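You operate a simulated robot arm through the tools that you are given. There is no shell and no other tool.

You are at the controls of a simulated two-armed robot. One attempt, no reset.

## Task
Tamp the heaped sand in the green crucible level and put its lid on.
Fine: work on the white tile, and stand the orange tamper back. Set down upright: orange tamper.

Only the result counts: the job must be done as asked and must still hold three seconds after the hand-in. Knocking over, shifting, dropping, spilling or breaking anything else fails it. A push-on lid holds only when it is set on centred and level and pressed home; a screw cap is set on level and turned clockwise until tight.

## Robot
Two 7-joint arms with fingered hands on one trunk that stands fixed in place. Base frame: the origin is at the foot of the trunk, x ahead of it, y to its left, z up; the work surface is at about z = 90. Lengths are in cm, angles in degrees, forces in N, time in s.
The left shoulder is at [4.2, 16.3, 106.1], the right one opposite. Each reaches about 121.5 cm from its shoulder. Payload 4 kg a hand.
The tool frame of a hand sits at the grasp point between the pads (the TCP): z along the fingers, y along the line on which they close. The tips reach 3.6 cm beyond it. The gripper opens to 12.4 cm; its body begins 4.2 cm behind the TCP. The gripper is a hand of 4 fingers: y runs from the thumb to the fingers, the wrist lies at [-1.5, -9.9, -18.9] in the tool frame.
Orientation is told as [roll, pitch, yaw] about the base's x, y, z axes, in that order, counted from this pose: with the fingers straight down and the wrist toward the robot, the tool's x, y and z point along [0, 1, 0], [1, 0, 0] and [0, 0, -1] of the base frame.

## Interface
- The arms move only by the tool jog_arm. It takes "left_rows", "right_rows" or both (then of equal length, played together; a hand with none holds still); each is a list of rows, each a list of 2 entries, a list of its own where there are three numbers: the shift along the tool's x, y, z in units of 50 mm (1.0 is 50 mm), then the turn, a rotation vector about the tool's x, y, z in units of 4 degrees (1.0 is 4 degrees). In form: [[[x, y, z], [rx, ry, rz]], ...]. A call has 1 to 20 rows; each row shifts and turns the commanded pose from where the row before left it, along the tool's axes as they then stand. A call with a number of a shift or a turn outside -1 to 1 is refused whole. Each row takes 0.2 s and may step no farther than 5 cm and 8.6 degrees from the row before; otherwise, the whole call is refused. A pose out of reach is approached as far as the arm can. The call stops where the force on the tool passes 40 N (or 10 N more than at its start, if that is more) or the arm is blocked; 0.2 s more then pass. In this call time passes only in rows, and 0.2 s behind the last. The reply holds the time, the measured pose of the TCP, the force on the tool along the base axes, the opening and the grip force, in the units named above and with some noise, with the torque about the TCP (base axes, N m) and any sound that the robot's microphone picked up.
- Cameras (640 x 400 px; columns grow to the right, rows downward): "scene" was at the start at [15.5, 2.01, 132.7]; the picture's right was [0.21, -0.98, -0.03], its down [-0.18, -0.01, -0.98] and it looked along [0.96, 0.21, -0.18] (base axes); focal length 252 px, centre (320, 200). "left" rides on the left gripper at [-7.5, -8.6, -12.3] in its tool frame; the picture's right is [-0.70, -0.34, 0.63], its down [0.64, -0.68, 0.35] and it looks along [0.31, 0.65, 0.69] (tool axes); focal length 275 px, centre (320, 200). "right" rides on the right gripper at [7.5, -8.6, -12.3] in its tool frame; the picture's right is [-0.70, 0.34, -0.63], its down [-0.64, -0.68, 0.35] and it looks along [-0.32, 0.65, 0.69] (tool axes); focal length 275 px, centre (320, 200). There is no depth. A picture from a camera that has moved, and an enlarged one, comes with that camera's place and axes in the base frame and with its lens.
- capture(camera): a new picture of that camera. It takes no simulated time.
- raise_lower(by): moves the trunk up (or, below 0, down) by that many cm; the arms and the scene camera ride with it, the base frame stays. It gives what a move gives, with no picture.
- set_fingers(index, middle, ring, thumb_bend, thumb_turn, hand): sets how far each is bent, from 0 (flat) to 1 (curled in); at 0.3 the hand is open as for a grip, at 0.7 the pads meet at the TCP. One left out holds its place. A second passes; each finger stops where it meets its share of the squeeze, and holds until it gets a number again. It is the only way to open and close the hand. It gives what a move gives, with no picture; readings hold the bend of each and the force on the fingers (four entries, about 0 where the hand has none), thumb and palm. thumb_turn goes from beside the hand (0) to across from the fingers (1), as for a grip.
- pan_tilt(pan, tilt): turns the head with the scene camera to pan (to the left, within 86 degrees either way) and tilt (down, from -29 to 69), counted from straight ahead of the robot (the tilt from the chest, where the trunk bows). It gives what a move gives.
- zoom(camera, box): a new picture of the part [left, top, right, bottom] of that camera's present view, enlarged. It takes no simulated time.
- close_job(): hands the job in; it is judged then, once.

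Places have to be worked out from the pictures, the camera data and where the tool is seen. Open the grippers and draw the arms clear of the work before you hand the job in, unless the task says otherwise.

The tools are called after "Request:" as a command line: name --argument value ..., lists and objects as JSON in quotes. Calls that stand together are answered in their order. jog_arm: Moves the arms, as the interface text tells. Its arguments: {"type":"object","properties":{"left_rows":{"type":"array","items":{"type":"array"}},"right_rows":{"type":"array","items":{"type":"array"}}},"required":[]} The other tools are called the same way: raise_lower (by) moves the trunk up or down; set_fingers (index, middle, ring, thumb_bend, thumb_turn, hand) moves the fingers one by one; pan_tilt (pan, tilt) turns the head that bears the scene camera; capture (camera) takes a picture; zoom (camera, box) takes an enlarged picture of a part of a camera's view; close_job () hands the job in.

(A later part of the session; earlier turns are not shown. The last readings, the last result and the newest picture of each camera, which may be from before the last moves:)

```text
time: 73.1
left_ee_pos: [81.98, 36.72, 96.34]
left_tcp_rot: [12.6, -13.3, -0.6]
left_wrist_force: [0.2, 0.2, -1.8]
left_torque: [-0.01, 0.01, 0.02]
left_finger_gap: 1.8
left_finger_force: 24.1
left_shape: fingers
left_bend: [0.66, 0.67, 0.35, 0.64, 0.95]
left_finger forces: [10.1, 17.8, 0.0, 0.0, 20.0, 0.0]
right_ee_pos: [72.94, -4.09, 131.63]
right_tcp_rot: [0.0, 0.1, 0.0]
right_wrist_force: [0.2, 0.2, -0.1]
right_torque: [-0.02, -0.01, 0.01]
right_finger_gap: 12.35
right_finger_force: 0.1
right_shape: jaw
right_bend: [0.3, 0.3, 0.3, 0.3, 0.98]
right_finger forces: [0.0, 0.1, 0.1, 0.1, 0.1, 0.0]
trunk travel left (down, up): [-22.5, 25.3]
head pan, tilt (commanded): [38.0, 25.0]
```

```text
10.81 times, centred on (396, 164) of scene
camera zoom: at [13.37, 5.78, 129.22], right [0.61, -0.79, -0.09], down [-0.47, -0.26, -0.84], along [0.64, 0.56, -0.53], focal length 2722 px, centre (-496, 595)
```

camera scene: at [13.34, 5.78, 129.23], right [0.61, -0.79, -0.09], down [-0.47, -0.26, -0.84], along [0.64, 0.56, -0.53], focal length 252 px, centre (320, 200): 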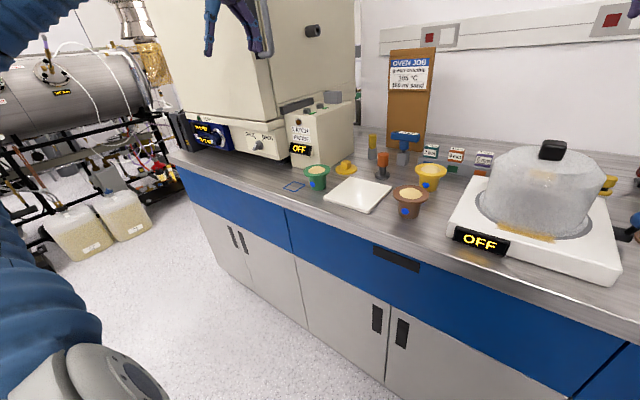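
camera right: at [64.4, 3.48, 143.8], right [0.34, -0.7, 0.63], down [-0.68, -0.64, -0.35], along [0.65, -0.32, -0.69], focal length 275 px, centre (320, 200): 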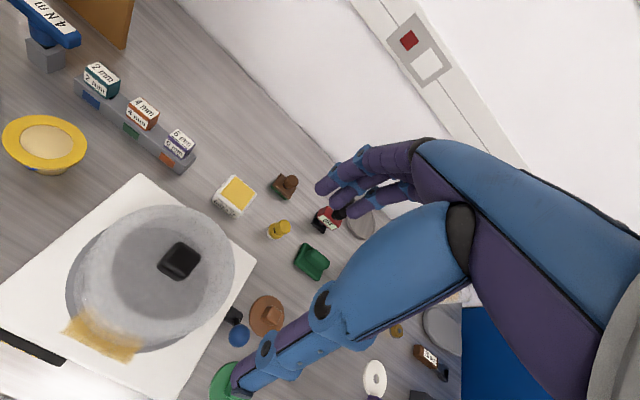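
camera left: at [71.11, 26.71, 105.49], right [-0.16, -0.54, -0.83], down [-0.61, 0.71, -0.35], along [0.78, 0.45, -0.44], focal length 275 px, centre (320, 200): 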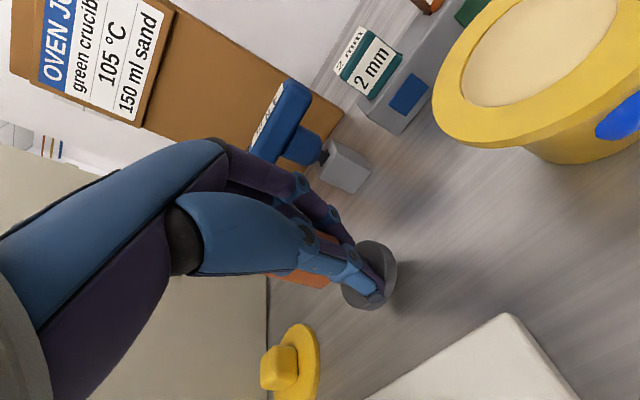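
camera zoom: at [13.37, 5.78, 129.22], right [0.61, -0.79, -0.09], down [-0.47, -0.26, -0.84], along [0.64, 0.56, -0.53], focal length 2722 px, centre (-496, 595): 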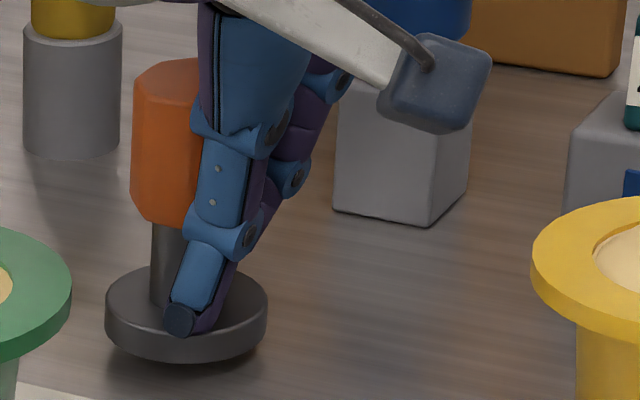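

Nearly down. I creep 1 mm at a time.

Request:
jog_arm --left_rows '[[[-0.0042, -0.0046, 0.019], [0, 0, 0]], [[-0.0042, -0.0046, 0.019], [0, 0, 0]], [[-0.0042, -0.0046, 0.019], [0, 0, 0]]]'

Request:
zoom --camera "scene" --box '[378, 145, 413, 182]'

```text
time: 73.9
left_ee_pos: [81.94, 36.75, 96.03]
left_tcp_rot: [12.6, -13.3, -0.6]
left_wrist_force: [-0.4, -0.7, -1.5]
left_torque: [0.0, 0.0, 0.0]
left_finger_gap: 1.81
left_finger_force: 23.9
left_shape: fingers
left_bend: [0.66, 0.67, 0.35, 0.64, 0.95]
left_finger forces: [10.1, 17.7, 0.0, 0.0, 19.9, 0.0]
right_ee_pos: [72.9, -4.05, 131.69]
right_tcp_rot: [0.1, 0.0, 0.0]
right_wrist_force: [-0.5, 0.2, -0.4]
right_torque: [0.02, 0.0, 0.0]
right_finger_gap: 12.36
right_finger_force: 0.1
right_shape: jaw
right_bend: [0.3, 0.3, 0.3, 0.3, 0.98]
right_finger forces: [0.1, 0.0, 0.0, 0.1, 0.1, 0.1]
trunk travel left (down, up): [-22.5, 25.3]
head pan, tilt (commanded): [38.0, 25.0]
```

```text
10.81 times, centred on (396, 164) of scene
camera zoom: at [13.37, 5.78, 129.22], right [0.61, -0.79, -0.09], down [-0.47, -0.26, -0.84], along [0.64, 0.56, -0.53], focal length 2722 px, centre (-496, 595)
```

zoom: 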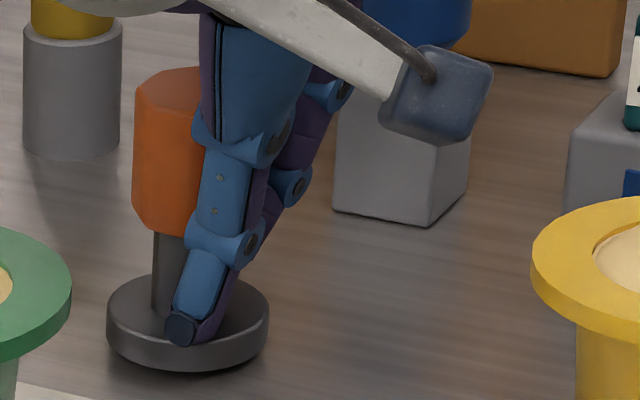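

Still no table reaction; continuing down.

Request:
jog_arm --left_rows '[[[-0.0042, -0.0046, 0.019], [0, 0, 0]], [[-0.0042, -0.0046, 0.019], [0, 0, 0]]]'

Request:
zoom --camera "scene" --box '[378, 145, 413, 182]'

```text
time: 74.5
left_ee_pos: [81.86, 36.65, 95.83]
left_tcp_rot: [12.6, -13.3, -0.6]
left_wrist_force: [-0.2, -0.3, -1.6]
left_torque: [0.0, -0.02, 0.01]
left_finger_gap: 1.8
left_finger_force: 23.5
left_shape: fingers
left_bend: [0.66, 0.67, 0.35, 0.64, 0.95]
left_finger forces: [10.1, 17.7, 0.0, 0.0, 19.9, 0.1]
right_ee_pos: [73.0, -4.02, 131.71]
right_tcp_rot: [0.0, 0.2, -0.1]
right_wrist_force: [0.6, 0.9, 0.2]
right_torque: [-0.02, 0.02, 0.01]
right_finger_gap: 12.36
right_finger_force: 0.0
right_shape: jaw
right_bend: [0.3, 0.3, 0.3, 0.3, 0.98]
right_finger forces: [0.0, 0.0, 0.0, 0.0, 0.0, 0.1]
trunk travel left (down, up): [-22.5, 25.3]
head pan, tilt (commanded): [38.0, 25.0]
```

```text
10.81 times, centred on (396, 164) of scene
camera zoom: at [13.36, 5.78, 129.22], right [0.61, -0.79, -0.09], down [-0.47, -0.26, -0.84], along [0.64, 0.56, -0.53], focal length 2722 px, centre (-496, 595)
```

zoom: 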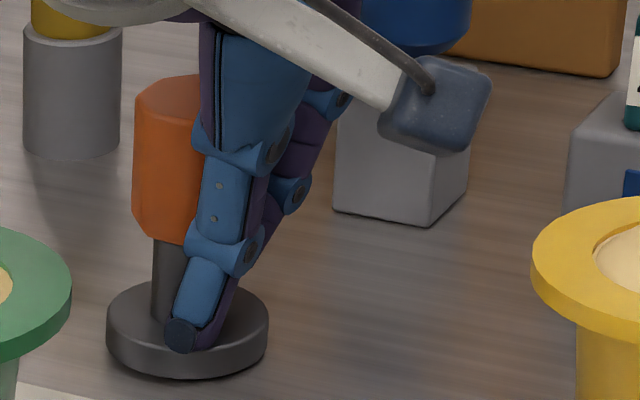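

I check the disc's contact with the bench at maximum zoom.

Request:
zoom --camera "scene" --box '[382, 164, 410, 184]'

Request:
zoom --camera "left" --box '[330, 220, 430, 320]'

```text
16.00 times, centred on (396, 174) of scene
camera zoom: at [13.36, 5.78, 129.22], right [0.61, -0.79, -0.09], down [-0.47, -0.26, -0.84], along [0.64, 0.56, -0.53], focal length 4028 px, centre (-896, 616)
```

zoom: 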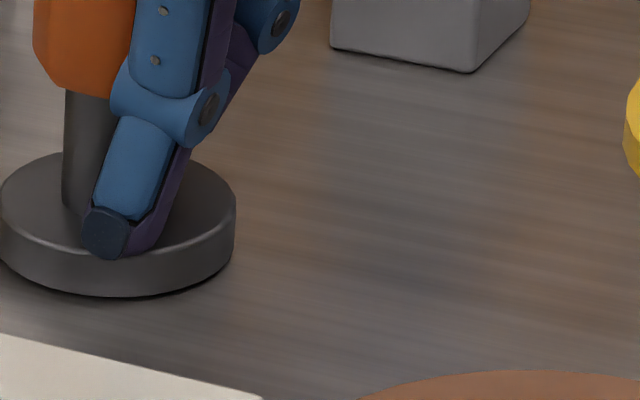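

```text
4.00 times, centred on (380, 270) of left
camera zoom: at [71.13, 26.68, 103.8], right [-0.16, -0.54, -0.83], down [-0.61, 0.71, -0.35], along [0.78, 0.45, -0.44], focal length 1101 px, centre (80, -80)
```

zoom: 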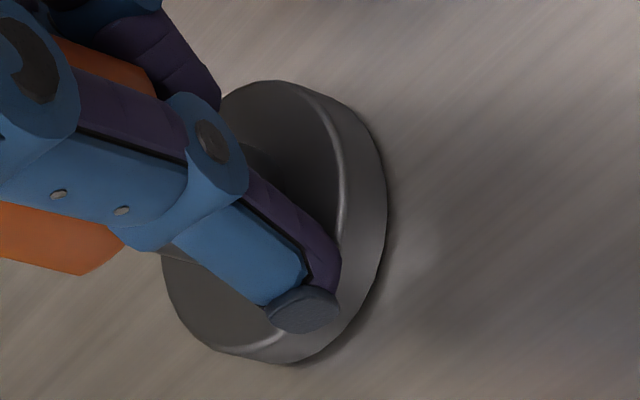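

The disc is level and within about 2 mm of its original spot. I continue to contact.

Request:
jog_arm --left_rows '[[[-0.0042, -0.0046, 0.019], [0, 0, 0]], [[-0.0042, -0.0046, 0.019], [0, 0, 0]], [[0, 0, 0], [0, 0, 0]]]'

Request:
zoom --camera "scene" --box '[378, 164, 406, 184]'

```text
time: 75.3
left_ee_pos: [81.9, 36.7, 95.65]
left_tcp_rot: [12.6, -13.4, -0.6]
left_wrist_force: [0.0, 0.7, 0.1]
left_torque: [-0.02, 0.0, 0.03]
left_finger_gap: 1.8
left_finger_force: 23.7
left_shape: fingers
left_bend: [0.66, 0.67, 0.35, 0.64, 0.95]
left_finger forces: [10.1, 17.7, 0.1, 0.0, 19.6, 0.0]
right_ee_pos: [72.96, -4.07, 131.55]
right_tcp_rot: [0.0, 0.1, 0.1]
right_wrist_force: [0.1, -0.5, 0.1]
right_torque: [0.0, -0.02, 0.03]
right_finger_gap: 12.35
right_finger_force: 0.0
right_shape: jaw
right_bend: [0.3, 0.3, 0.3, 0.3, 0.98]
right_finger forces: [0.0, 0.0, 0.0, 0.0, 0.1, 0.0]
trunk travel left (down, up): [-22.5, 25.3]
head pan, tilt (commanded): [38.0, 25.0]
```

```text
16.00 times, centred on (392, 174) of scene
camera zoom: at [13.35, 5.78, 129.22], right [0.61, -0.79, -0.09], down [-0.47, -0.26, -0.84], along [0.64, 0.56, -0.53], focal length 4028 px, centre (-832, 616)
```

zoom: 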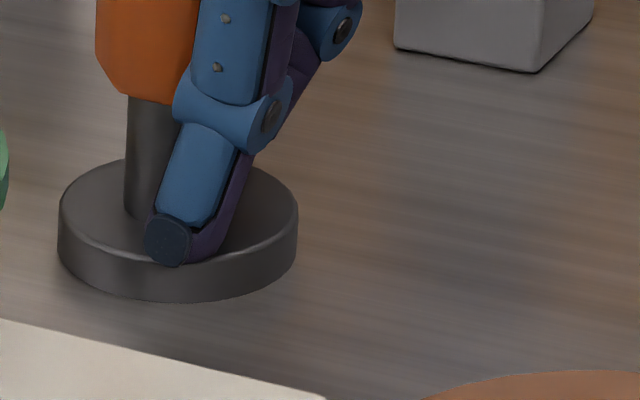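

Contact just starting. One more millimetre, then I relax the grip gradually.

Request:
jog_arm --left_rows '[[[-0.0042, -0.0046, 0.019], [0, 0, 0]], [[0, 0, 0], [0, 0, 0]]]'

Request:
set_fingers --hand "left" --index 0.69 --middle 0.7 --thumb_bend 0.65

Request:
zoom --camera "scene" --box '[378, 150, 413, 184]'

```text
time: 75.9
left_ee_pos: [81.97, 36.75, 95.6]
left_tcp_rot: [12.6, -13.4, -0.6]
left_wrist_force: [-0.3, 0.2, 3.2]
left_torque: [-0.06, 0.05, -0.01]
left_finger_gap: 1.79
left_finger_force: 24.4
left_shape: fingers
left_bend: [0.66, 0.67, 0.35, 0.64, 0.95]
left_finger forces: [9.8, 17.9, 0.0, 0.0, 20.0, 0.0]
right_ee_pos: [73.0, -3.98, 131.61]
right_tcp_rot: [-0.1, -0.1, 0.0]
right_wrist_force: [-0.7, 0.4, 0.7]
right_torque: [-0.03, 0.02, 0.0]
right_finger_gap: 12.37
right_finger_force: 0.1
right_shape: jaw
right_bend: [0.3, 0.3, 0.3, 0.3, 0.98]
right_finger forces: [0.0, 0.0, 0.0, 0.1, 0.0, 0.1]
trunk travel left (down, up): [-22.5, 25.3]
head pan, tilt (commanded): [38.0, 25.0]
```

```text
time: 76.9
left_ee_pos: [81.86, 36.6, 95.55]
left_tcp_rot: [12.6, -13.4, -0.5]
left_wrist_force: [0.4, 0.9, 5.8]
left_torque: [0.03, -0.03, 0.0]
left_finger_gap: 1.87
left_finger_force: 11.4
left_shape: fingers
left_bend: [0.67, 0.66, 0.35, 0.64, 0.96]
left_finger forces: [3.1, 9.9, 0.0, 0.1, 9.2, 0.0]
right_ee_pos: [72.94, -4.08, 131.74]
right_tcp_rot: [0.0, 0.0, 0.0]
right_wrist_force: [0.6, -0.9, -0.9]
right_torque: [0.02, 0.01, -0.02]
right_finger_gap: 12.37
right_finger_force: 0.1
right_shape: jaw
right_bend: [0.3, 0.3, 0.3, 0.3, 0.98]
right_finger forces: [0.0, 0.0, 0.0, 0.0, 0.1, 0.0]
trunk travel left (down, up): [-22.5, 25.3]
head pan, tilt (commanded): [38.0, 25.0]
```

```text
11.76 times, centred on (396, 167) of scene
camera zoom: at [13.31, 5.76, 129.23], right [0.61, -0.79, -0.09], down [-0.47, -0.26, -0.84], along [0.64, 0.56, -0.53], focal length 2962 px, centre (-568, 588)
```

zoom: 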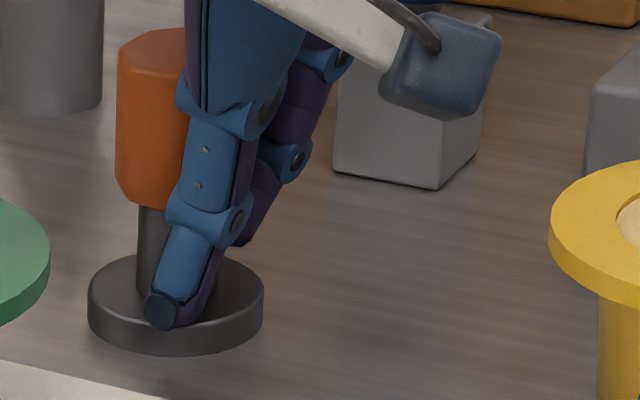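

Grip relaxed to 11 N and the disc stands flat. I open further in small steps.

Request:
set_fingers --hand "left" --index 0.65 --middle 0.65 --thumb_bend 0.625

Request:
set_fingers --hand "left" --index 0.58 --middle 0.58 --thumb_bend 0.57

Request:
zoom --camera "scene" --box '[378, 150, 413, 184]'

Request:
capture --camera "left"

```text
time: 77.9
left_ee_pos: [82.0, 36.62, 95.41]
left_tcp_rot: [12.6, -13.4, -0.6]
left_wrist_force: [-0.4, -0.4, 1.3]
left_torque: [0.03, 0.04, 0.0]
left_finger_gap: 2.13
left_finger_force: 3.9
left_shape: fingers
left_bend: [0.65, 0.64, 0.35, 0.62, 0.97]
left_finger forces: [0.7, 3.6, 0.0, 0.0, 3.6, 0.0]
right_ee_pos: [73.05, -4.0, 131.63]
right_tcp_rot: [0.0, 0.0, 0.1]
right_wrist_force: [-0.2, -0.8, 0.2]
right_torque: [-0.02, 0.0, -0.02]
right_finger_gap: 12.36
right_finger_force: 0.1
right_shape: jaw
right_bend: [0.3, 0.3, 0.3, 0.3, 0.98]
right_finger forces: [0.1, 0.0, 0.1, 0.0, 0.1, 0.0]
trunk travel left (down, up): [-22.5, 25.3]
head pan, tilt (commanded): [38.0, 25.0]
```

```text
time: 78.9
left_ee_pos: [81.94, 36.75, 95.42]
left_tcp_rot: [12.6, -13.3, -0.6]
left_wrist_force: [-0.1, 0.4, 0.0]
left_torque: [0.01, -0.02, 0.0]
left_finger_gap: 4.18
left_finger_force: 0.3
left_shape: fingers
left_bend: [0.57, 0.57, 0.35, 0.56, 0.97]
left_finger forces: [0.0, 0.0, 0.0, 0.1, 0.0, 0.0]
right_ee_pos: [72.91, -4.08, 131.64]
right_tcp_rot: [0.0, 0.2, 0.0]
right_wrist_force: [-0.3, -0.2, -0.1]
right_torque: [-0.01, 0.02, 0.05]
right_finger_gap: 12.34
right_finger_force: 0.0
right_shape: jaw
right_bend: [0.3, 0.3, 0.3, 0.3, 0.98]
right_finger forces: [0.0, 0.1, 0.1, 0.0, 0.1, 0.0]
trunk travel left (down, up): [-22.5, 25.3]
head pan, tilt (commanded): [38.0, 25.0]
```

```text
11.76 times, centred on (396, 167) of scene
camera zoom: at [13.35, 5.77, 129.22], right [0.61, -0.79, -0.09], down [-0.47, -0.26, -0.84], along [0.64, 0.56, -0.53], focal length 2962 px, centre (-568, 588)
```

zoom: 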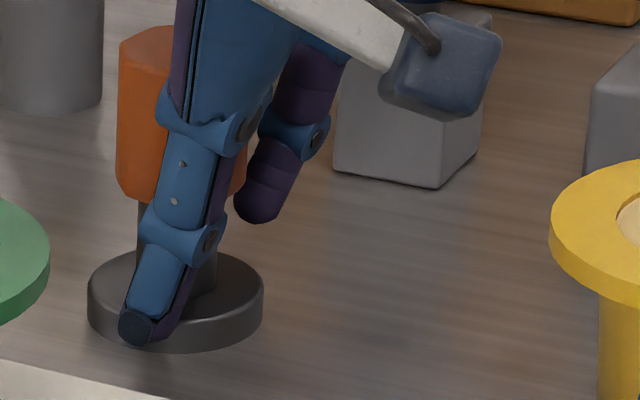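

```text
taken
camera left: at [71.18, 26.77, 103.54], right [-0.16, -0.54, -0.83], down [-0.61, 0.71, -0.35], along [0.78, 0.45, -0.44], focal length 275 px, centre (320, 200)
```

left: 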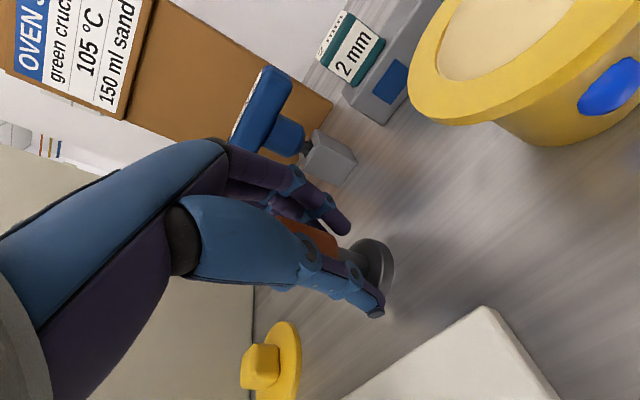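

The tamper stands upright and free. I open wider, then raise straight up.

Request:
set_fingers --hand "left" --index 0.44 --middle 0.44 --ring 0.35 --thumb_bend 0.46

Request:
jog_arm --left_rows '[[[0.0424, 0.0463, -0.1899], [0, 0, 0]], [[0.0636, 0.0695, -0.2849], [0, 0, 0]], [[0.0848, 0.0926, -0.3798], [0, 0, 0]], [[0.0848, 0.0926, -0.3798], [0, 0, 0]], [[0.0848, 0.0926, -0.3798], [0, 0, 0]], [[0.0848, 0.0926, -0.3798], [0, 0, 0]]]'

Request:
zoom --camera "scene" --box '[320, 110, 430, 200]'

```text
time: 79.9
left_ee_pos: [81.87, 36.69, 95.56]
left_tcp_rot: [12.6, -13.3, -0.6]
left_wrist_force: [-0.5, 0.4, 0.7]
left_torque: [-0.01, -0.02, -0.01]
left_finger_gap: 7.75
left_finger_force: 0.0
left_shape: fingers
left_bend: [0.44, 0.44, 0.35, 0.46, 0.97]
left_finger forces: [0.0, 0.1, 0.0, 0.1, 0.0, 0.0]
right_ee_pos: [73.02, -4.13, 131.65]
right_tcp_rot: [-0.1, 0.0, -0.1]
right_wrist_force: [1.2, -0.4, -0.7]
right_torque: [0.01, -0.02, -0.01]
right_finger_gap: 12.37
right_finger_force: 0.1
right_shape: jaw
right_bend: [0.3, 0.3, 0.3, 0.3, 0.98]
right_finger forces: [0.0, 0.1, 0.0, 0.0, 0.0, 0.0]
trunk travel left (down, up): [-22.5, 25.3]
head pan, tilt (commanded): [38.0, 25.0]
```

```text
time: 81.3
left_ee_pos: [81.98, 36.42, 106.12]
left_tcp_rot: [12.6, -13.3, -0.6]
left_wrist_force: [-0.9, 0.1, 0.4]
left_torque: [0.0, 0.01, -0.01]
left_finger_gap: 7.76
left_finger_force: 0.2
left_shape: fingers
left_bend: [0.44, 0.44, 0.35, 0.46, 0.97]
left_finger forces: [0.0, 0.0, 0.0, 0.1, 0.0, 0.0]
right_ee_pos: [72.83, -4.02, 131.69]
right_tcp_rot: [-0.1, 0.1, 0.1]
right_wrist_force: [0.2, -0.5, -0.2]
right_torque: [0.01, 0.04, 0.05]
right_finger_gap: 12.37
right_finger_force: 0.0
right_shape: jaw
right_bend: [0.3, 0.3, 0.3, 0.3, 0.98]
right_finger forces: [0.0, 0.0, 0.1, 0.0, 0.0, 0.1]
trunk travel left (down, up): [-22.5, 25.3]
head pan, tilt (commanded): [38.0, 25.0]
```

```text
4.44 times, centred on (375, 155) of scene
camera zoom: at [13.3, 5.74, 129.24], right [0.61, -0.79, -0.09], down [-0.47, -0.26, -0.84], along [0.64, 0.56, -0.53], focal length 1119 px, centre (76, 400)
```

zoom: 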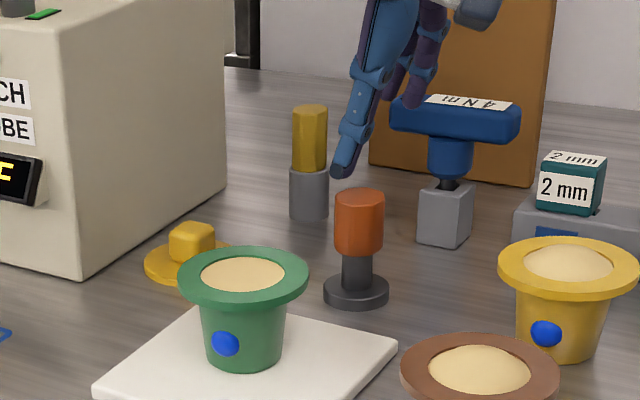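

Tamper stands upright in place. Next I raise the left hand well clear, undo its tilt, and move the right arm out of the way so I can get to the green lid.

Request:
jog_arm --left_rows '[[[0.161, 0.176, -0.7216], [0, 0, 0]], [[0.161, 0.176, -0.7216], [0, 0, 0]], [[0.161, 0.176, -0.7216], [0, 0, 0]], [[0.161, 0.176, -0.7216], [0, 0, 0]], [[0.161, 0.176, -0.7216], [0, 0, 0]], [[0, 0, 0], [0, -0.79, 0]], [[0, 0, 0], [0, -0.79, 0]], [[0, 0, 0], [0, -0.79, 0]], [[0, 0, 0], [0, -0.79, 0]], [[0, 0, 0], [0.84, 0, 0]], [[0, 0, 0], [0.84, 0, 0]], [[0, 0, 0], [0.84, 0, 0]], [[0, 0, 0], [0.84, 0, 0]]]' --right_rows '[[[-0.3, -0.1, -0.06], [0, 0, 0]], [[-0.7, -0.24, -0.06], [0, 0, 0]], [[-0.75, -0.26, -0.06], [0, 0, 0]], [[-0.75, -0.26, -0.06], [0, 0, 0]], [[-0.75, -0.26, -0.06], [0, 0, 0]], [[-0.75, -0.26, -0.06], [0, 0, 0]], [[-0.75, -0.26, -0.06], [0, 0, 0]], [[-0.75, -0.26, -0.06], [0, 0, 0]], [[-0.75, -0.26, -0.06], [0, 0, 0]], [[-0.75, -0.26, -0.06], [0, 0, 0]], [[-0.6, -0.2, -0.06], [0, 0, 0]], [[-0.4, -0.1, 0], [0, 0, 0]], [[-0.2, 0, 0], [0, 0, 0]]]'

Request:
pan_tilt --pan -12 --tilt 25

Request:
capture --camera "scene"

```text
time: 84.1
left_ee_pos: [81.96, 36.65, 124.99]
left_tcp_rot: [0.0, 0.3, -0.6]
left_wrist_force: [0.3, -1.2, -0.3]
left_torque: [-0.01, 0.04, 0.02]
left_finger_gap: 7.75
left_finger_force: 0.0
left_shape: fingers
left_bend: [0.44, 0.44, 0.35, 0.46, 0.97]
left_finger forces: [0.1, 0.1, 0.0, 0.1, 0.0, 0.0]
right_ee_pos: [59.41, -45.04, 134.97]
right_tcp_rot: [0.0, 0.0, 0.1]
right_wrist_force: [0.0, 0.5, 0.5]
right_torque: [0.01, 0.02, 0.0]
right_finger_gap: 12.39
right_finger_force: 0.1
right_shape: jaw
right_bend: [0.3, 0.3, 0.3, 0.3, 0.98]
right_finger forces: [0.1, 0.1, 0.1, 0.0, 0.0, 0.0]
trunk travel left (down, up): [-22.5, 25.3]
head pan, tilt (commanded): [38.0, 25.0]
```

```text
time: 85.3
left_ee_pos: [82.07, 36.76, 125.04]
left_tcp_rot: [-0.1, 0.2, -0.6]
left_wrist_force: [0.5, 0.4, -0.7]
left_torque: [0.02, -0.03, -0.01]
left_finger_gap: 7.76
left_finger_force: 0.2
left_shape: fingers
left_bend: [0.44, 0.44, 0.35, 0.46, 0.97]
left_finger forces: [0.0, 0.0, 0.0, 0.1, 0.0, 0.0]
right_ee_pos: [59.5, -44.96, 134.98]
right_tcp_rot: [0.1, 0.0, 0.0]
right_wrist_force: [0.4, 0.1, -0.3]
right_torque: [0.02, 0.01, 0.01]
right_finger_gap: 12.37
right_finger_force: 0.0
right_shape: jaw
right_bend: [0.3, 0.3, 0.3, 0.3, 0.98]
right_finger forces: [0.1, 0.0, 0.1, 0.1, 0.0, 0.0]
trunk travel left (down, up): [-22.5, 25.3]
head pan, tilt (commanded): [-12.0, 25.0]
```

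```text
taken
camera scene: at [15.07, -1.83, 128.96], right [-0.2, -0.98, 0.03], down [-0.55, 0.09, -0.83], along [0.81, -0.19, -0.55], focal length 252 px, centre (320, 200)
```

scene: 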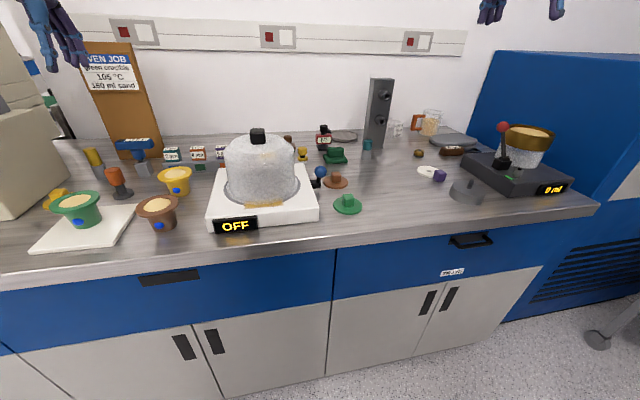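

The green round lid is at image (348, 204). I zoom to measure it.

Request:
zoom --camera "scene" --box '[300, 160, 390, 220]'

Request:
zoom --camera "scene" --box '[332, 192, 364, 214]'

Request:
capture --camera "right"

```text
6.67 times, centred on (345, 190) of scene
camera zoom: at [15.07, -1.83, 128.96], right [-0.2, -0.98, 0.03], down [-0.55, 0.09, -0.83], along [0.81, -0.19, -0.55], focal length 1678 px, centre (153, 267)
```

zoom: 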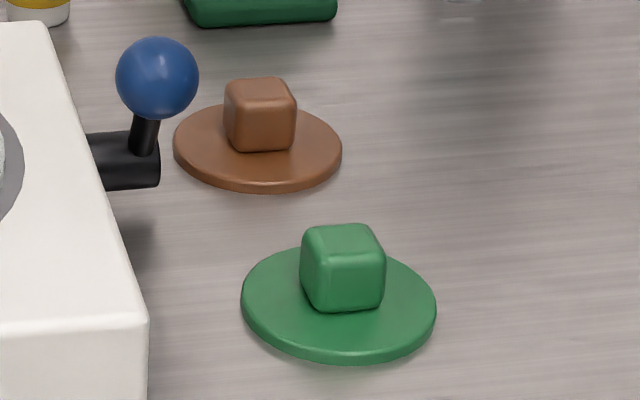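

```text
16.00 times, centred on (348, 203) of scene
camera zoom: at [15.07, -1.83, 128.96], right [-0.2, -0.98, 0.03], down [-0.55, 0.09, -0.83], along [0.81, -0.19, -0.55], focal length 4028 px, centre (-128, 152)
```

zoom: 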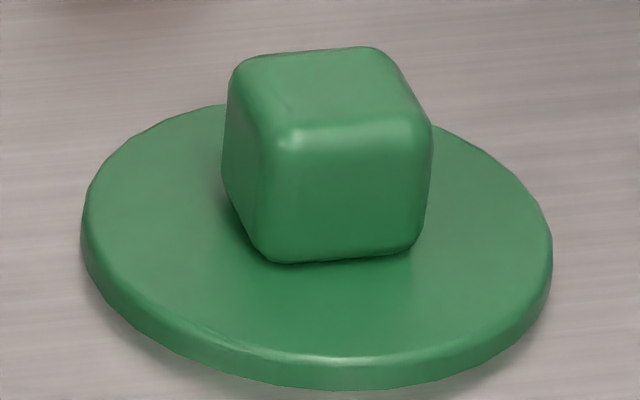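

```text
taken
camera right: at [50.91, -37.44, 147.13], right [0.34, -0.7, 0.63], down [-0.68, -0.64, -0.35], along [0.65, -0.32, -0.69], focal length 275 px, centre (320, 200)
```

right: 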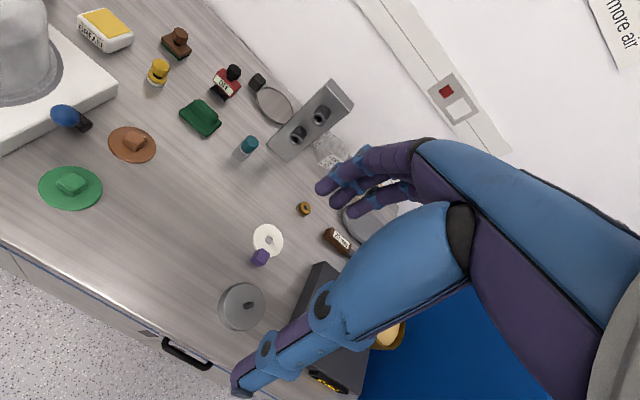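

The knob is an about 3 cm cube, aligned with the base axes, with its top at z≈94. The lid centre is at about (67.4, −21.8). I bring the left hand over at safe height while moving the right arm a little farther out.

Request:
jog_arm --left_rows '[[[-0.4, -0.1, 0], [-0.06, 0, -0.15]], [[-0.8, -0.2, 0], [0, 0, 0]], [[-0.836, -0.2086, 0], [0, 0, 0]], [[-0.836, -0.2086, 0], [0, 0, 0]], [[-0.836, -0.2086, 0], [0, 0, 0]], [[-0.836, -0.2086, 0], [0, 0, 0]], [[-0.836, -0.2086, 0], [0, 0, 0]], [[-0.836, -0.2086, 0], [0, 0, 0]], [[-0.836, -0.2086, 0], [0, 0, 0]], [[-0.836, -0.2086, 0], [0, 0, 0]]]' --right_rows '[[[-0.2, 0, 0], [0, 0, 0]], [[-0.3, 0, 0], [0, 0, 0]], [[-0.3, 0, 0], [0, 0, 0]], [[-0.3, 0, 0], [0, 0, 0]], [[-0.3, 0, 0], [0, 0, 0]], [[-0.3, 0, 0], [0, 0, 0]], [[-0.3, 0, 0], [0, 0, 0]], [[-0.2, 0, 0], [0, 0, 0]], [[-0.1, 0, 0], [0, 0, 0]], [[0, 0, 0], [0, 0, 0]]]'

Request:
capture --camera "scene"

```text
time: 87.5
left_ee_pos: [75.03, 8.52, 124.99]
left_tcp_rot: [-0.1, -0.1, 0.0]
left_wrist_force: [1.1, 1.5, 0.0]
left_torque: [0.01, 0.0, 0.02]
left_finger_gap: 7.75
left_finger_force: 0.1
left_shape: fingers
left_bend: [0.44, 0.44, 0.35, 0.46, 0.97]
left_finger forces: [0.0, 0.0, 0.0, 0.0, 0.0, 0.0]
left hand out of reach, approached as far as the arm can: row 8, 9, 10
right_ee_pos: [59.55, -56.53, 134.97]
right_tcp_rot: [-0.1, 0.1, 0.0]
right_wrist_force: [0.6, -0.5, -0.1]
right_torque: [0.0, 0.01, 0.03]
right_finger_gap: 12.37
right_finger_force: 0.0
right_shape: jaw
right_bend: [0.3, 0.3, 0.3, 0.3, 0.98]
right_finger forces: [0.0, 0.0, 0.0, 0.0, 0.1, 0.1]
trunk travel left (down, up): [-22.5, 25.3]
head pan, tilt (commanded): [-12.0, 25.0]
```

```text
taken
camera scene: at [15.16, -1.82, 128.94], right [-0.21, -0.98, 0.03], down [-0.55, 0.09, -0.83], along [0.81, -0.19, -0.55], focal length 252 px, centre (320, 200)
```

scene: 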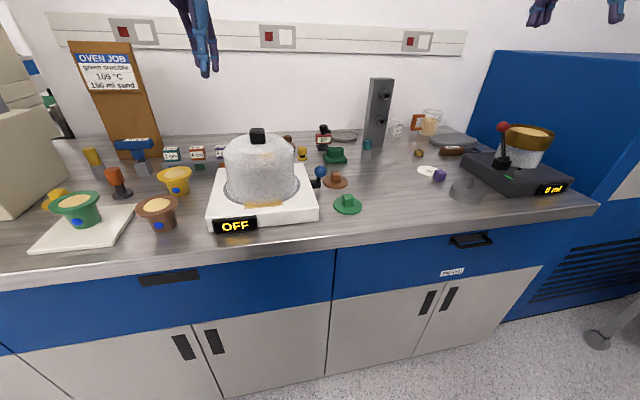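

At this orientation the left arm stops near y≈8.5. I turn the hand about the vertical so the wrist comes from the left (yaw toward −60°), which should let it reach across.

Request:
jog_arm --left_rows '[[[0, 0, 0], [0, 0, 1]], [[0, 0, 0], [0, 0, 1]], [[0, 0, 0], [0, 0, 1]], [[0, 0, 0], [0, 0, 1]], [[0, 0, 0], [0, 0, 1]], [[0, 0, 0], [0, 0, 1]], [[0, 0, 0], [0, 0, 1]], [[0, 0, 0], [0, 0, 1]], [[0, 0, 0], [0, 0, 1]], [[0, 0, 0], [0, 0, 1]], [[0, 0, 0], [0, 0, 1]], [[0, 0, 0], [0, 0, 1]], [[0, 0, 0], [0, 0, 1]], [[0, 0, 0], [0, 0, 1]], [[0, 0, 0], [0, 0, 1]]]'

Request:
capture --camera "scene"

```text
time: 90.7
left_ee_pos: [74.86, 8.33, 125.22]
left_tcp_rot: [0.1, -0.1, -60.1]
left_wrist_force: [0.5, 0.2, 0.8]
left_torque: [0.0, -0.01, 0.0]
left_finger_gap: 7.78
left_finger_force: 0.0
left_shape: fingers
left_bend: [0.44, 0.44, 0.35, 0.46, 0.97]
left_finger forces: [0.0, 0.0, 0.0, 0.0, 0.0, 0.0]
right_ee_pos: [59.55, -56.62, 134.89]
right_tcp_rot: [-0.1, 0.1, 0.1]
right_wrist_force: [0.1, -0.1, -0.4]
right_torque: [0.01, 0.0, 0.04]
right_finger_gap: 12.34
right_finger_force: 0.1
right_shape: jaw
right_bend: [0.3, 0.3, 0.3, 0.3, 0.98]
right_finger forces: [0.0, 0.0, 0.1, 0.1, 0.0, 0.0]
trunk travel left (down, up): [-22.5, 25.3]
head pan, tilt (commanded): [-12.0, 25.0]
```

```text
taken
camera scene: at [15.1, -1.84, 128.95], right [-0.21, -0.98, 0.03], down [-0.55, 0.09, -0.83], along [0.81, -0.19, -0.55], focal length 252 px, centre (320, 200)
```

scene: 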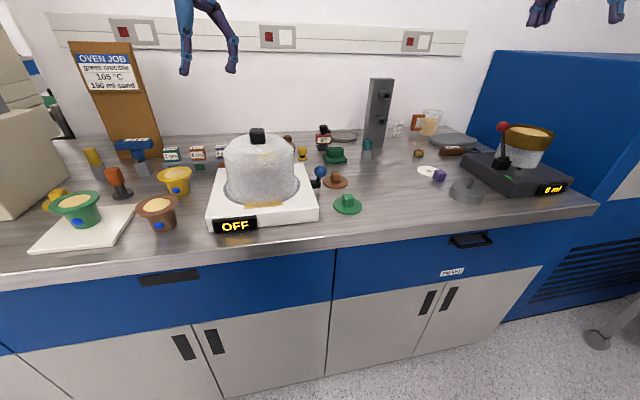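

The turn works and the arm holds position. I turn on to −90° (closing direction then matches the knob's faces) and move across toward the lid.

Request:
jog_arm --left_rows '[[[0, 0, 0], [0, 0, 1]], [[0, 0, 0], [0, 0, 1]], [[0, 0, 0], [0, 0, 1]], [[0, 0, 0], [0, 0, 1]], [[0, 0, 0], [0, 0, 1]], [[0, 0, 0], [0, 0, 1]], [[0, 0, 0], [0, 0, 1]], [[0, 0, 0], [0, 0, 0.5]], [[-0.1, 0.4, 0], [0, 0, 0]], [[-0.1875, 0.7525, 0], [0, 0, 0]], [[-0.1875, 0.7525, 0], [0, 0, 0]], [[-0.1875, 0.7525, 0], [0, 0, 0]], [[-0.1875, 0.7525, 0], [0, 0, 0]]]'

Request:
capture --camera "scene"

```text
time: 93.5
left_ee_pos: [71.87, 5.64, 123.9]
left_tcp_rot: [0.1, 0.0, -90.0]
left_wrist_force: [0.0, 0.1, -0.3]
left_torque: [0.04, 0.0, 0.03]
left_finger_gap: 7.76
left_finger_force: 0.1
left_shape: fingers
left_bend: [0.44, 0.44, 0.35, 0.46, 0.98]
left_finger forces: [0.1, 0.0, 0.0, 0.0, 0.1, 0.0]
left hand out of reach, approached as far as the arm can: row 9, 10, 11, 12, 13
right_ee_pos: [59.3, -56.69, 134.97]
right_tcp_rot: [0.1, 0.0, 0.0]
right_wrist_force: [-0.4, 0.1, -0.2]
right_torque: [-0.04, -0.04, 0.0]
right_finger_gap: 12.37
right_finger_force: 0.2
right_shape: jaw
right_bend: [0.3, 0.3, 0.3, 0.3, 0.98]
right_finger forces: [0.0, 0.0, 0.0, 0.0, 0.1, 0.0]
trunk travel left (down, up): [-22.5, 25.3]
head pan, tilt (commanded): [-12.0, 25.0]
```

```text
taken
camera scene: at [15.01, -1.92, 128.96], right [-0.21, -0.98, 0.03], down [-0.55, 0.09, -0.83], along [0.81, -0.19, -0.55], focal length 252 px, centre (320, 200)
```

scene: 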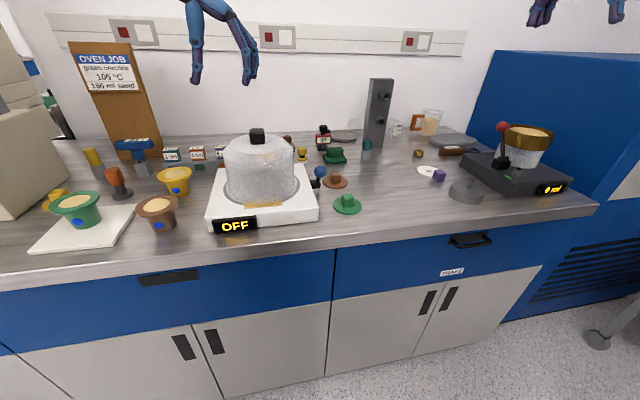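

Still limited near y≈5.6 at this distance. I test whether the arm can cross when the hand is closer to the body, with a more bent elbow and a −45° yaw.

Request:
jog_arm --left_rows '[[[-0.5, -0.3, 0], [0, 0, -1]], [[-0.5, -0.3, 0], [0, 0, -1]], [[-0.5, -0.3, 0], [0, 0, -1]], [[-0.5, -0.3, 0], [0, 0, -1]], [[-0.5, -0.3, 0], [0, 0, -1]], [[-0.5, -0.3, 0], [0, 0, -1]], [[-0.5, -0.3, 0], [0, 0, -1]], [[-0.5, -0.3, 0], [0, 0, -1]], [[-0.5, -0.3, 0], [0, 0, -1]], [[-0.5, -0.3, 0], [0, 0, -1]]]'

Request:
capture --camera "scene"

```text
time: 95.7
left_ee_pos: [44.0, 12.18, 123.73]
left_tcp_rot: [0.1, -0.2, -49.9]
left_wrist_force: [-0.8, 0.0, 0.3]
left_torque: [0.0, -0.01, -0.01]
left_finger_gap: 7.77
left_finger_force: 0.1
left_shape: fingers
left_bend: [0.44, 0.44, 0.35, 0.46, 0.98]
left_finger forces: [0.0, 0.0, 0.0, 0.1, 0.0, 0.0]
right_ee_pos: [59.24, -56.6, 135.2]
right_tcp_rot: [0.0, -0.1, 0.0]
right_wrist_force: [-0.4, -0.8, 0.3]
right_torque: [-0.02, -0.01, -0.02]
right_finger_gap: 12.35
right_finger_force: 0.1
right_shape: jaw
right_bend: [0.3, 0.3, 0.3, 0.3, 0.98]
right_finger forces: [0.0, 0.0, 0.0, 0.0, 0.1, 0.0]
trunk travel left (down, up): [-22.5, 25.3]
head pan, tilt (commanded): [-12.0, 25.0]
```

```text
taken
camera scene: at [14.95, -1.86, 128.98], right [-0.21, -0.98, 0.03], down [-0.55, 0.09, -0.83], along [0.81, -0.19, -0.55], focal length 252 px, centre (320, 200)
```

scene: 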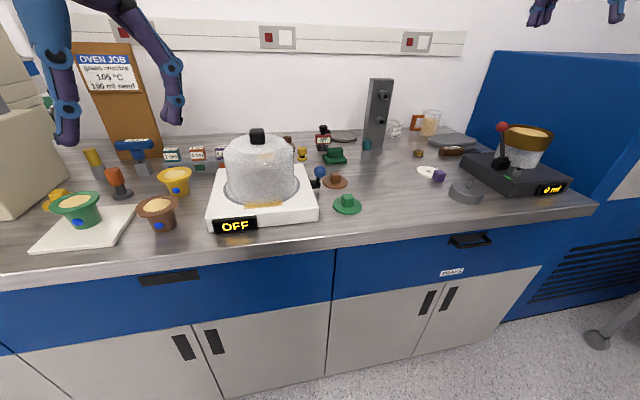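

I now try to cross at this closer distance.

Request:
jog_arm --left_rows '[[[-0.4, 0.48, 0], [0, 0, 0]], [[-0.514, 0.613, 0], [0, 0, 0]], [[-0.514, 0.613, 0], [0, 0, 0]], [[-0.514, 0.613, 0], [0, 0, 0]], [[-0.514, 0.613, 0], [0, 0, 0]], [[-0.514, 0.613, 0], [0, 0, 0]]]'

Request:
capture --camera "scene"

```text
time: 97.1
left_ee_pos: [44.68, -6.1, 123.73]
left_tcp_rot: [0.0, -0.1, -49.9]
left_wrist_force: [-0.5, 0.1, 0.0]
left_torque: [0.02, 0.0, 0.01]
left_finger_gap: 7.77
left_finger_force: 0.1
left_shape: fingers
left_bend: [0.44, 0.44, 0.35, 0.46, 0.97]
left_finger forces: [0.1, 0.0, 0.1, 0.1, 0.1, 0.0]
left hand out of reach, approached as far as the arm can: row 5, 6
right_ee_pos: [59.41, -56.67, 135.0]
right_tcp_rot: [0.0, 0.1, 0.0]
right_wrist_force: [0.5, -0.7, 0.8]
right_torque: [0.03, 0.01, 0.0]
right_finger_gap: 12.37
right_finger_force: 0.1
right_shape: jaw
right_bend: [0.3, 0.3, 0.3, 0.3, 0.98]
right_finger forces: [0.1, 0.0, 0.2, 0.1, 0.0, 0.0]
trunk travel left (down, up): [-22.5, 25.3]
head pan, tilt (commanded): [-12.0, 25.0]
```

```text
taken
camera scene: at [15.12, -1.83, 128.94], right [-0.2, -0.98, 0.03], down [-0.55, 0.09, -0.83], along [0.81, -0.19, -0.55], focal length 252 px, centre (320, 200)
```

scene: 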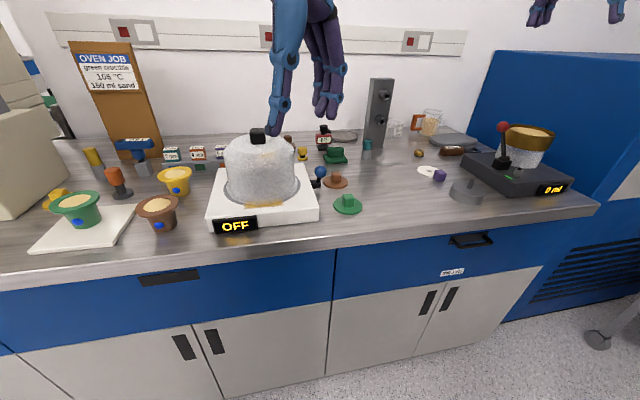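

It gets further when closer in. I test whether a lower hand height extends the reach (there's no table below here at x≈45).

Request:
jog_arm --left_rows '[[[0, 0, 0.7], [0, 0, 0]], [[0, 0, 0.7], [0, 0, 0]], [[0, 0, 0.7], [0, 0, 0]], [[0, 0, 0.7], [0, 0, 0]], [[0, 0, 0.7], [0, 0, 0]], [[-0.514, 0.613, 0], [0, 0, 0]], [[-0.514, 0.613, 0], [0, 0, 0]], [[-0.514, 0.613, 0], [0, 0, 0]], [[-0.514, 0.613, 0], [0, 0, 0]]]'

Request:
capture --camera "scene"

```text
time: 99.1
left_ee_pos: [44.44, -6.1, 106.08]
left_tcp_rot: [0.2, -0.1, -50.0]
left_wrist_force: [0.0, -0.5, -0.6]
left_torque: [-0.03, 0.02, 0.0]
left_finger_gap: 7.77
left_finger_force: 0.1
left_shape: fingers
left_bend: [0.44, 0.44, 0.35, 0.46, 0.97]
left_finger forces: [0.1, 0.1, 0.2, 0.1, 0.1, 0.0]
left hand out of reach, approached as far as the arm can: row 6, 7, 8, 9
right_ee_pos: [59.52, -56.61, 135.01]
right_tcp_rot: [0.0, 0.2, 0.0]
right_wrist_force: [0.8, 0.9, -0.3]
right_torque: [0.0, 0.01, -0.01]
right_finger_gap: 12.35
right_finger_force: 0.0
right_shape: jaw
right_bend: [0.3, 0.3, 0.3, 0.3, 0.98]
right_finger forces: [0.0, 0.0, 0.0, 0.0, 0.0, 0.0]
trunk travel left (down, up): [-22.5, 25.3]
head pan, tilt (commanded): [-12.0, 25.0]
```

```text
taken
camera scene: at [15.08, -1.84, 128.95], right [-0.21, -0.98, 0.03], down [-0.55, 0.09, -0.83], along [0.81, -0.19, -0.55], focal length 252 px, centre (320, 200)
```

scene: 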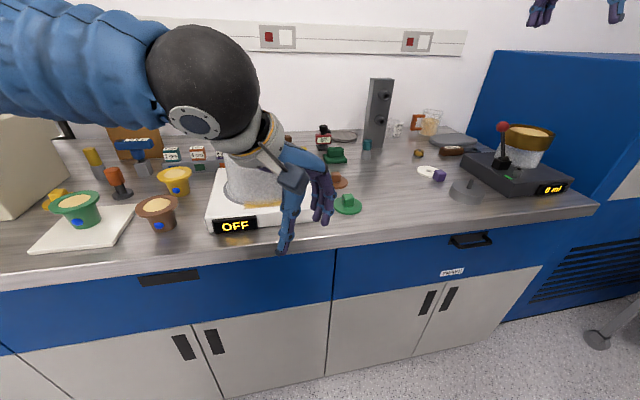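

Elbow is out to the left with the forearm pointing right; I test a further turn to −90° here and then crossing.

Request:
jog_arm --left_rows '[[[0, 0, -0.4], [0, 0, 1]], [[0, 0, -0.4], [0, 0, 1]], [[0, 0, 0], [0, 0, 1]], [[0, 0, 0], [0, 0, 1]], [[0, 0, 0], [0, 0, 1]], [[0, 0, 0], [0, 0, 1]], [[0, 0, 0], [0, 0, 1]], [[0, 0, 0], [0, 0, 1]], [[0, 0, 0], [0, 0, 1]], [[0, 0, 0], [0, 0, 1]], [[0, 0.8, 0], [0, 0, 0]], [[0, 0.8, 0], [0, 0, 0]], [[0, 0.8, 0], [0, 0, 0]], [[0, 0.8, 0], [0, 0, 0]]]'

Request:
capture --camera "scene"

```text
time: 102.1
left_ee_pos: [44.5, -7.6, 110.48]
left_tcp_rot: [0.1, -0.1, -89.9]
left_wrist_force: [0.0, 0.3, -0.6]
left_torque: [-0.01, 0.0, -0.01]
left_finger_gap: 7.8
left_finger_force: 0.1
left_shape: fingers
left_bend: [0.44, 0.44, 0.35, 0.46, 0.97]
left_finger forces: [0.0, 0.0, 0.0, 0.0, 0.1, 0.0]
left hand out of reach, approached as far as the arm can: row 11, 12, 13, 14
right_ee_pos: [59.32, -56.66, 134.96]
right_tcp_rot: [-0.1, 0.0, -0.1]
right_wrist_force: [0.0, -1.0, 0.8]
right_torque: [0.01, -0.02, 0.02]
right_finger_gap: 12.38
right_finger_force: 0.1
right_shape: jaw
right_bend: [0.3, 0.3, 0.3, 0.3, 0.98]
right_finger forces: [0.0, 0.1, 0.0, 0.1, 0.0, 0.0]
trunk travel left (down, up): [-22.5, 25.3]
head pan, tilt (commanded): [-12.0, 25.0]
```

```text
taken
camera scene: at [15.04, -1.82, 128.96], right [-0.21, -0.98, 0.03], down [-0.55, 0.09, -0.83], along [0.81, -0.19, -0.55], focal length 252 px, centre (320, 200)
```

scene: 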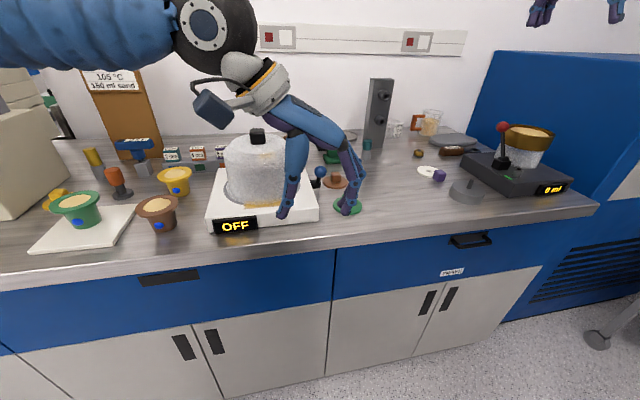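

Reach limit confirmed: the left arm only gets to about y≈−7 near the body. So I'll use the right arm to pick the lid and hand it over on the bench strip in front of the scale. I retract the left arm and bring the right hand above the lid.

Request:
jog_arm --left_rows '[[[0, 0, -0.9], [0, 0, 0]], [[0, 0, -0.9], [0, 0, 0]], [[0, 0, -0.9], [0, 0, 0]], [[0, -0.8, 0], [0, 0, 0]], [[0, -0.9, 0], [0, 0, 0]], [[0, -0.9, 0], [0, 0, 0]], [[0, -0.9, 0], [0, 0, 0]], [[0, -0.9, 0], [0, 0, 0]], [[0, -0.9, 0], [0, 0, 0]], [[0, -0.9, 0], [0, 0, 0]], [[0, -0.9, 0], [0, 0, 0]], [[0, -0.9, 0], [0, 0, 0]], [[0, -0.9, 0], [0, 0, 0]]]' --right_rows '[[[0.3, 0.07, 0.15], [0, 0, 0]], [[0.53, 0.12, 0.3], [0, 0, 0]], [[0.56, 0.13, 0.32], [0, 0, 0]], [[0.56, 0.13, 0.32], [0, 0, 0]], [[0.56, 0.13, 0.32], [0, 0, 0]], [[0.56, 0.13, 0.32], [0, 0, 0]], [[0.56, 0.13, 0.32], [0, 0, 0]], [[0.56, 0.13, 0.32], [0, 0, 0]], [[0.56, 0.13, 0.32], [0, 0, 0]], [[0.56, 0.13, 0.32], [0, 0, 0]], [[0.56, 0.13, 0.32], [0, 0, 0]], [[0.56, 0.13, 0.32], [0, 0, 0]], [[0.53, 0.12, 0.3], [0, 0, 0]]]'

Request:
capture --camera "scene"

Request:
capture --camera "right"

```text
time: 104.9
left_ee_pos: [45.62, 38.0, 123.18]
left_tcp_rot: [0.2, -0.2, -90.0]
left_wrist_force: [0.2, 0.3, 0.3]
left_torque: [-0.03, -0.01, 0.02]
left_finger_gap: 7.8
left_finger_force: 0.0
left_shape: fingers
left_bend: [0.44, 0.44, 0.35, 0.46, 0.97]
left_finger forces: [0.0, 0.0, 0.0, 0.0, 0.0, 0.1]
left hand out of reach, approached as far as the arm can: row 1, 2, 3
right_ee_pos: [67.34, -21.6, 115.23]
right_tcp_rot: [-0.1, 0.0, 0.0]
right_wrist_force: [-0.2, 0.8, -0.4]
right_torque: [-0.01, 0.0, 0.02]
right_finger_gap: 12.36
right_finger_force: 0.1
right_shape: jaw
right_bend: [0.3, 0.3, 0.3, 0.3, 0.98]
right_finger forces: [0.1, 0.0, 0.0, 0.1, 0.0, 0.1]
trunk travel left (down, up): [-22.5, 25.3]
head pan, tilt (commanded): [-12.0, 25.0]
```

```text
taken
camera scene: at [15.09, -1.68, 128.95], right [-0.21, -0.98, 0.03], down [-0.55, 0.09, -0.83], along [0.81, -0.19, -0.55], focal length 252 px, centre (320, 200)
```

scene: 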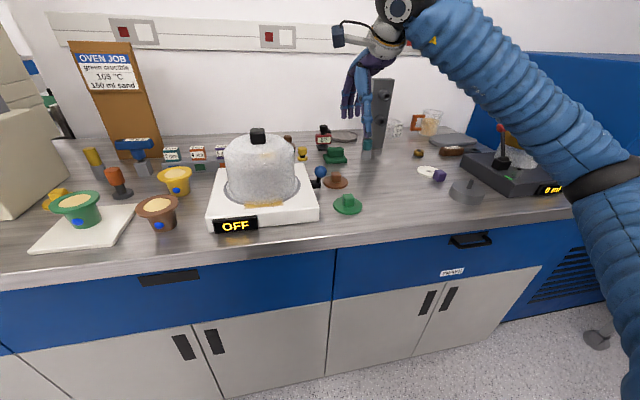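

```text
taken
camera right: at [58.82, -14.0, 127.43], right [0.34, -0.7, 0.63], down [-0.68, -0.64, -0.34], along [0.65, -0.32, -0.69], focal length 275 px, centre (320, 200)
```

right: 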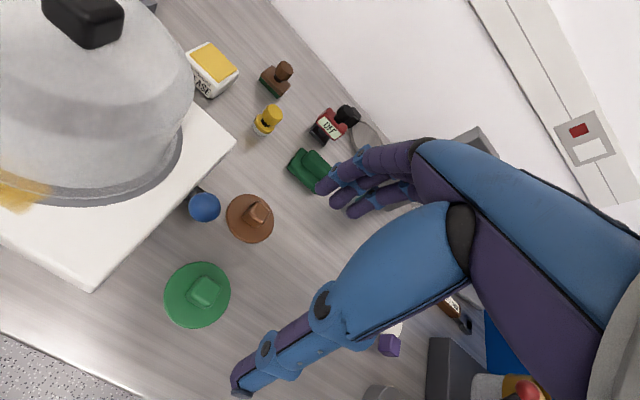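

The right hand is above the lid. Before picking, I test how far left the right arm can go over the bench strip in front of the scale at x≈58.

Request:
jog_arm --right_rows '[[[0.4, -0.5, 0], [0, 0, 0]], [[0.6, -0.5, 0], [0, 0, 0]], [[0.7, -0.5, 0], [0, 0, 0]], [[0.8, -0.4, 0], [0, 0, 0]], [[0.8, 0, 0], [0, 0, 0]], [[0.8, 0, 0], [0, 0, 0]], [[0.8, 0, 0], [0, 0, 0]], [[0.8, 0, 0], [0, 0, 0]]]'

Request:
capture --camera "scene"

Request:
capture --camera "right"

```text
time: 106.7
left_ee_pos: [45.56, 37.99, 123.13]
left_tcp_rot: [0.1, -0.2, -90.0]
left_wrist_force: [-0.4, -0.6, -1.0]
left_torque: [-0.03, 0.02, -0.01]
left_finger_gap: 7.79
left_finger_force: 0.1
left_shape: fingers
left_bend: [0.44, 0.44, 0.35, 0.46, 0.97]
left_finger forces: [0.0, 0.0, 0.1, 0.1, 0.0, 0.1]
right_ee_pos: [57.72, 6.82, 115.18]
right_tcp_rot: [-0.1, 0.1, 0.0]
right_wrist_force: [0.0, 0.0, 0.4]
right_torque: [-0.01, 0.03, -0.01]
right_finger_gap: 12.38
right_finger_force: 0.0
right_shape: jaw
right_bend: [0.3, 0.3, 0.3, 0.3, 0.98]
right_finger forces: [0.0, 0.1, 0.0, 0.0, 0.0, 0.0]
trunk travel left (down, up): [-22.5, 25.3]
head pan, tilt (commanded): [-12.0, 25.0]
```

```text
taken
camera scene: at [15.05, -1.68, 128.96], right [-0.21, -0.98, 0.03], down [-0.55, 0.09, -0.83], along [0.81, -0.19, -0.55], focal length 252 px, centre (320, 200)
```

scene: 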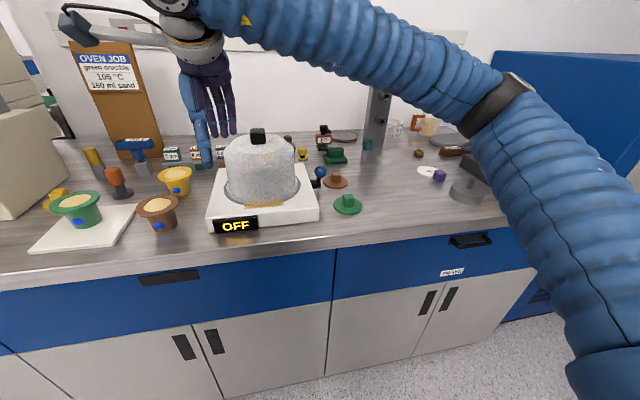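

```text
taken
camera right: at [49.24, 14.39, 127.31], right [0.34, -0.7, 0.63], down [-0.68, -0.64, -0.34], along [0.65, -0.32, -0.69], focal length 275 px, centre (320, 200)
```

right: 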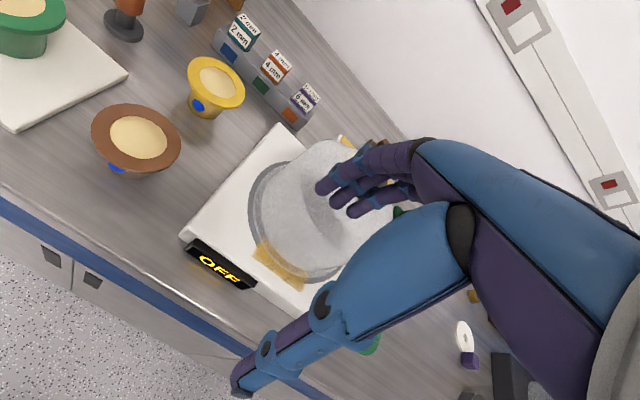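

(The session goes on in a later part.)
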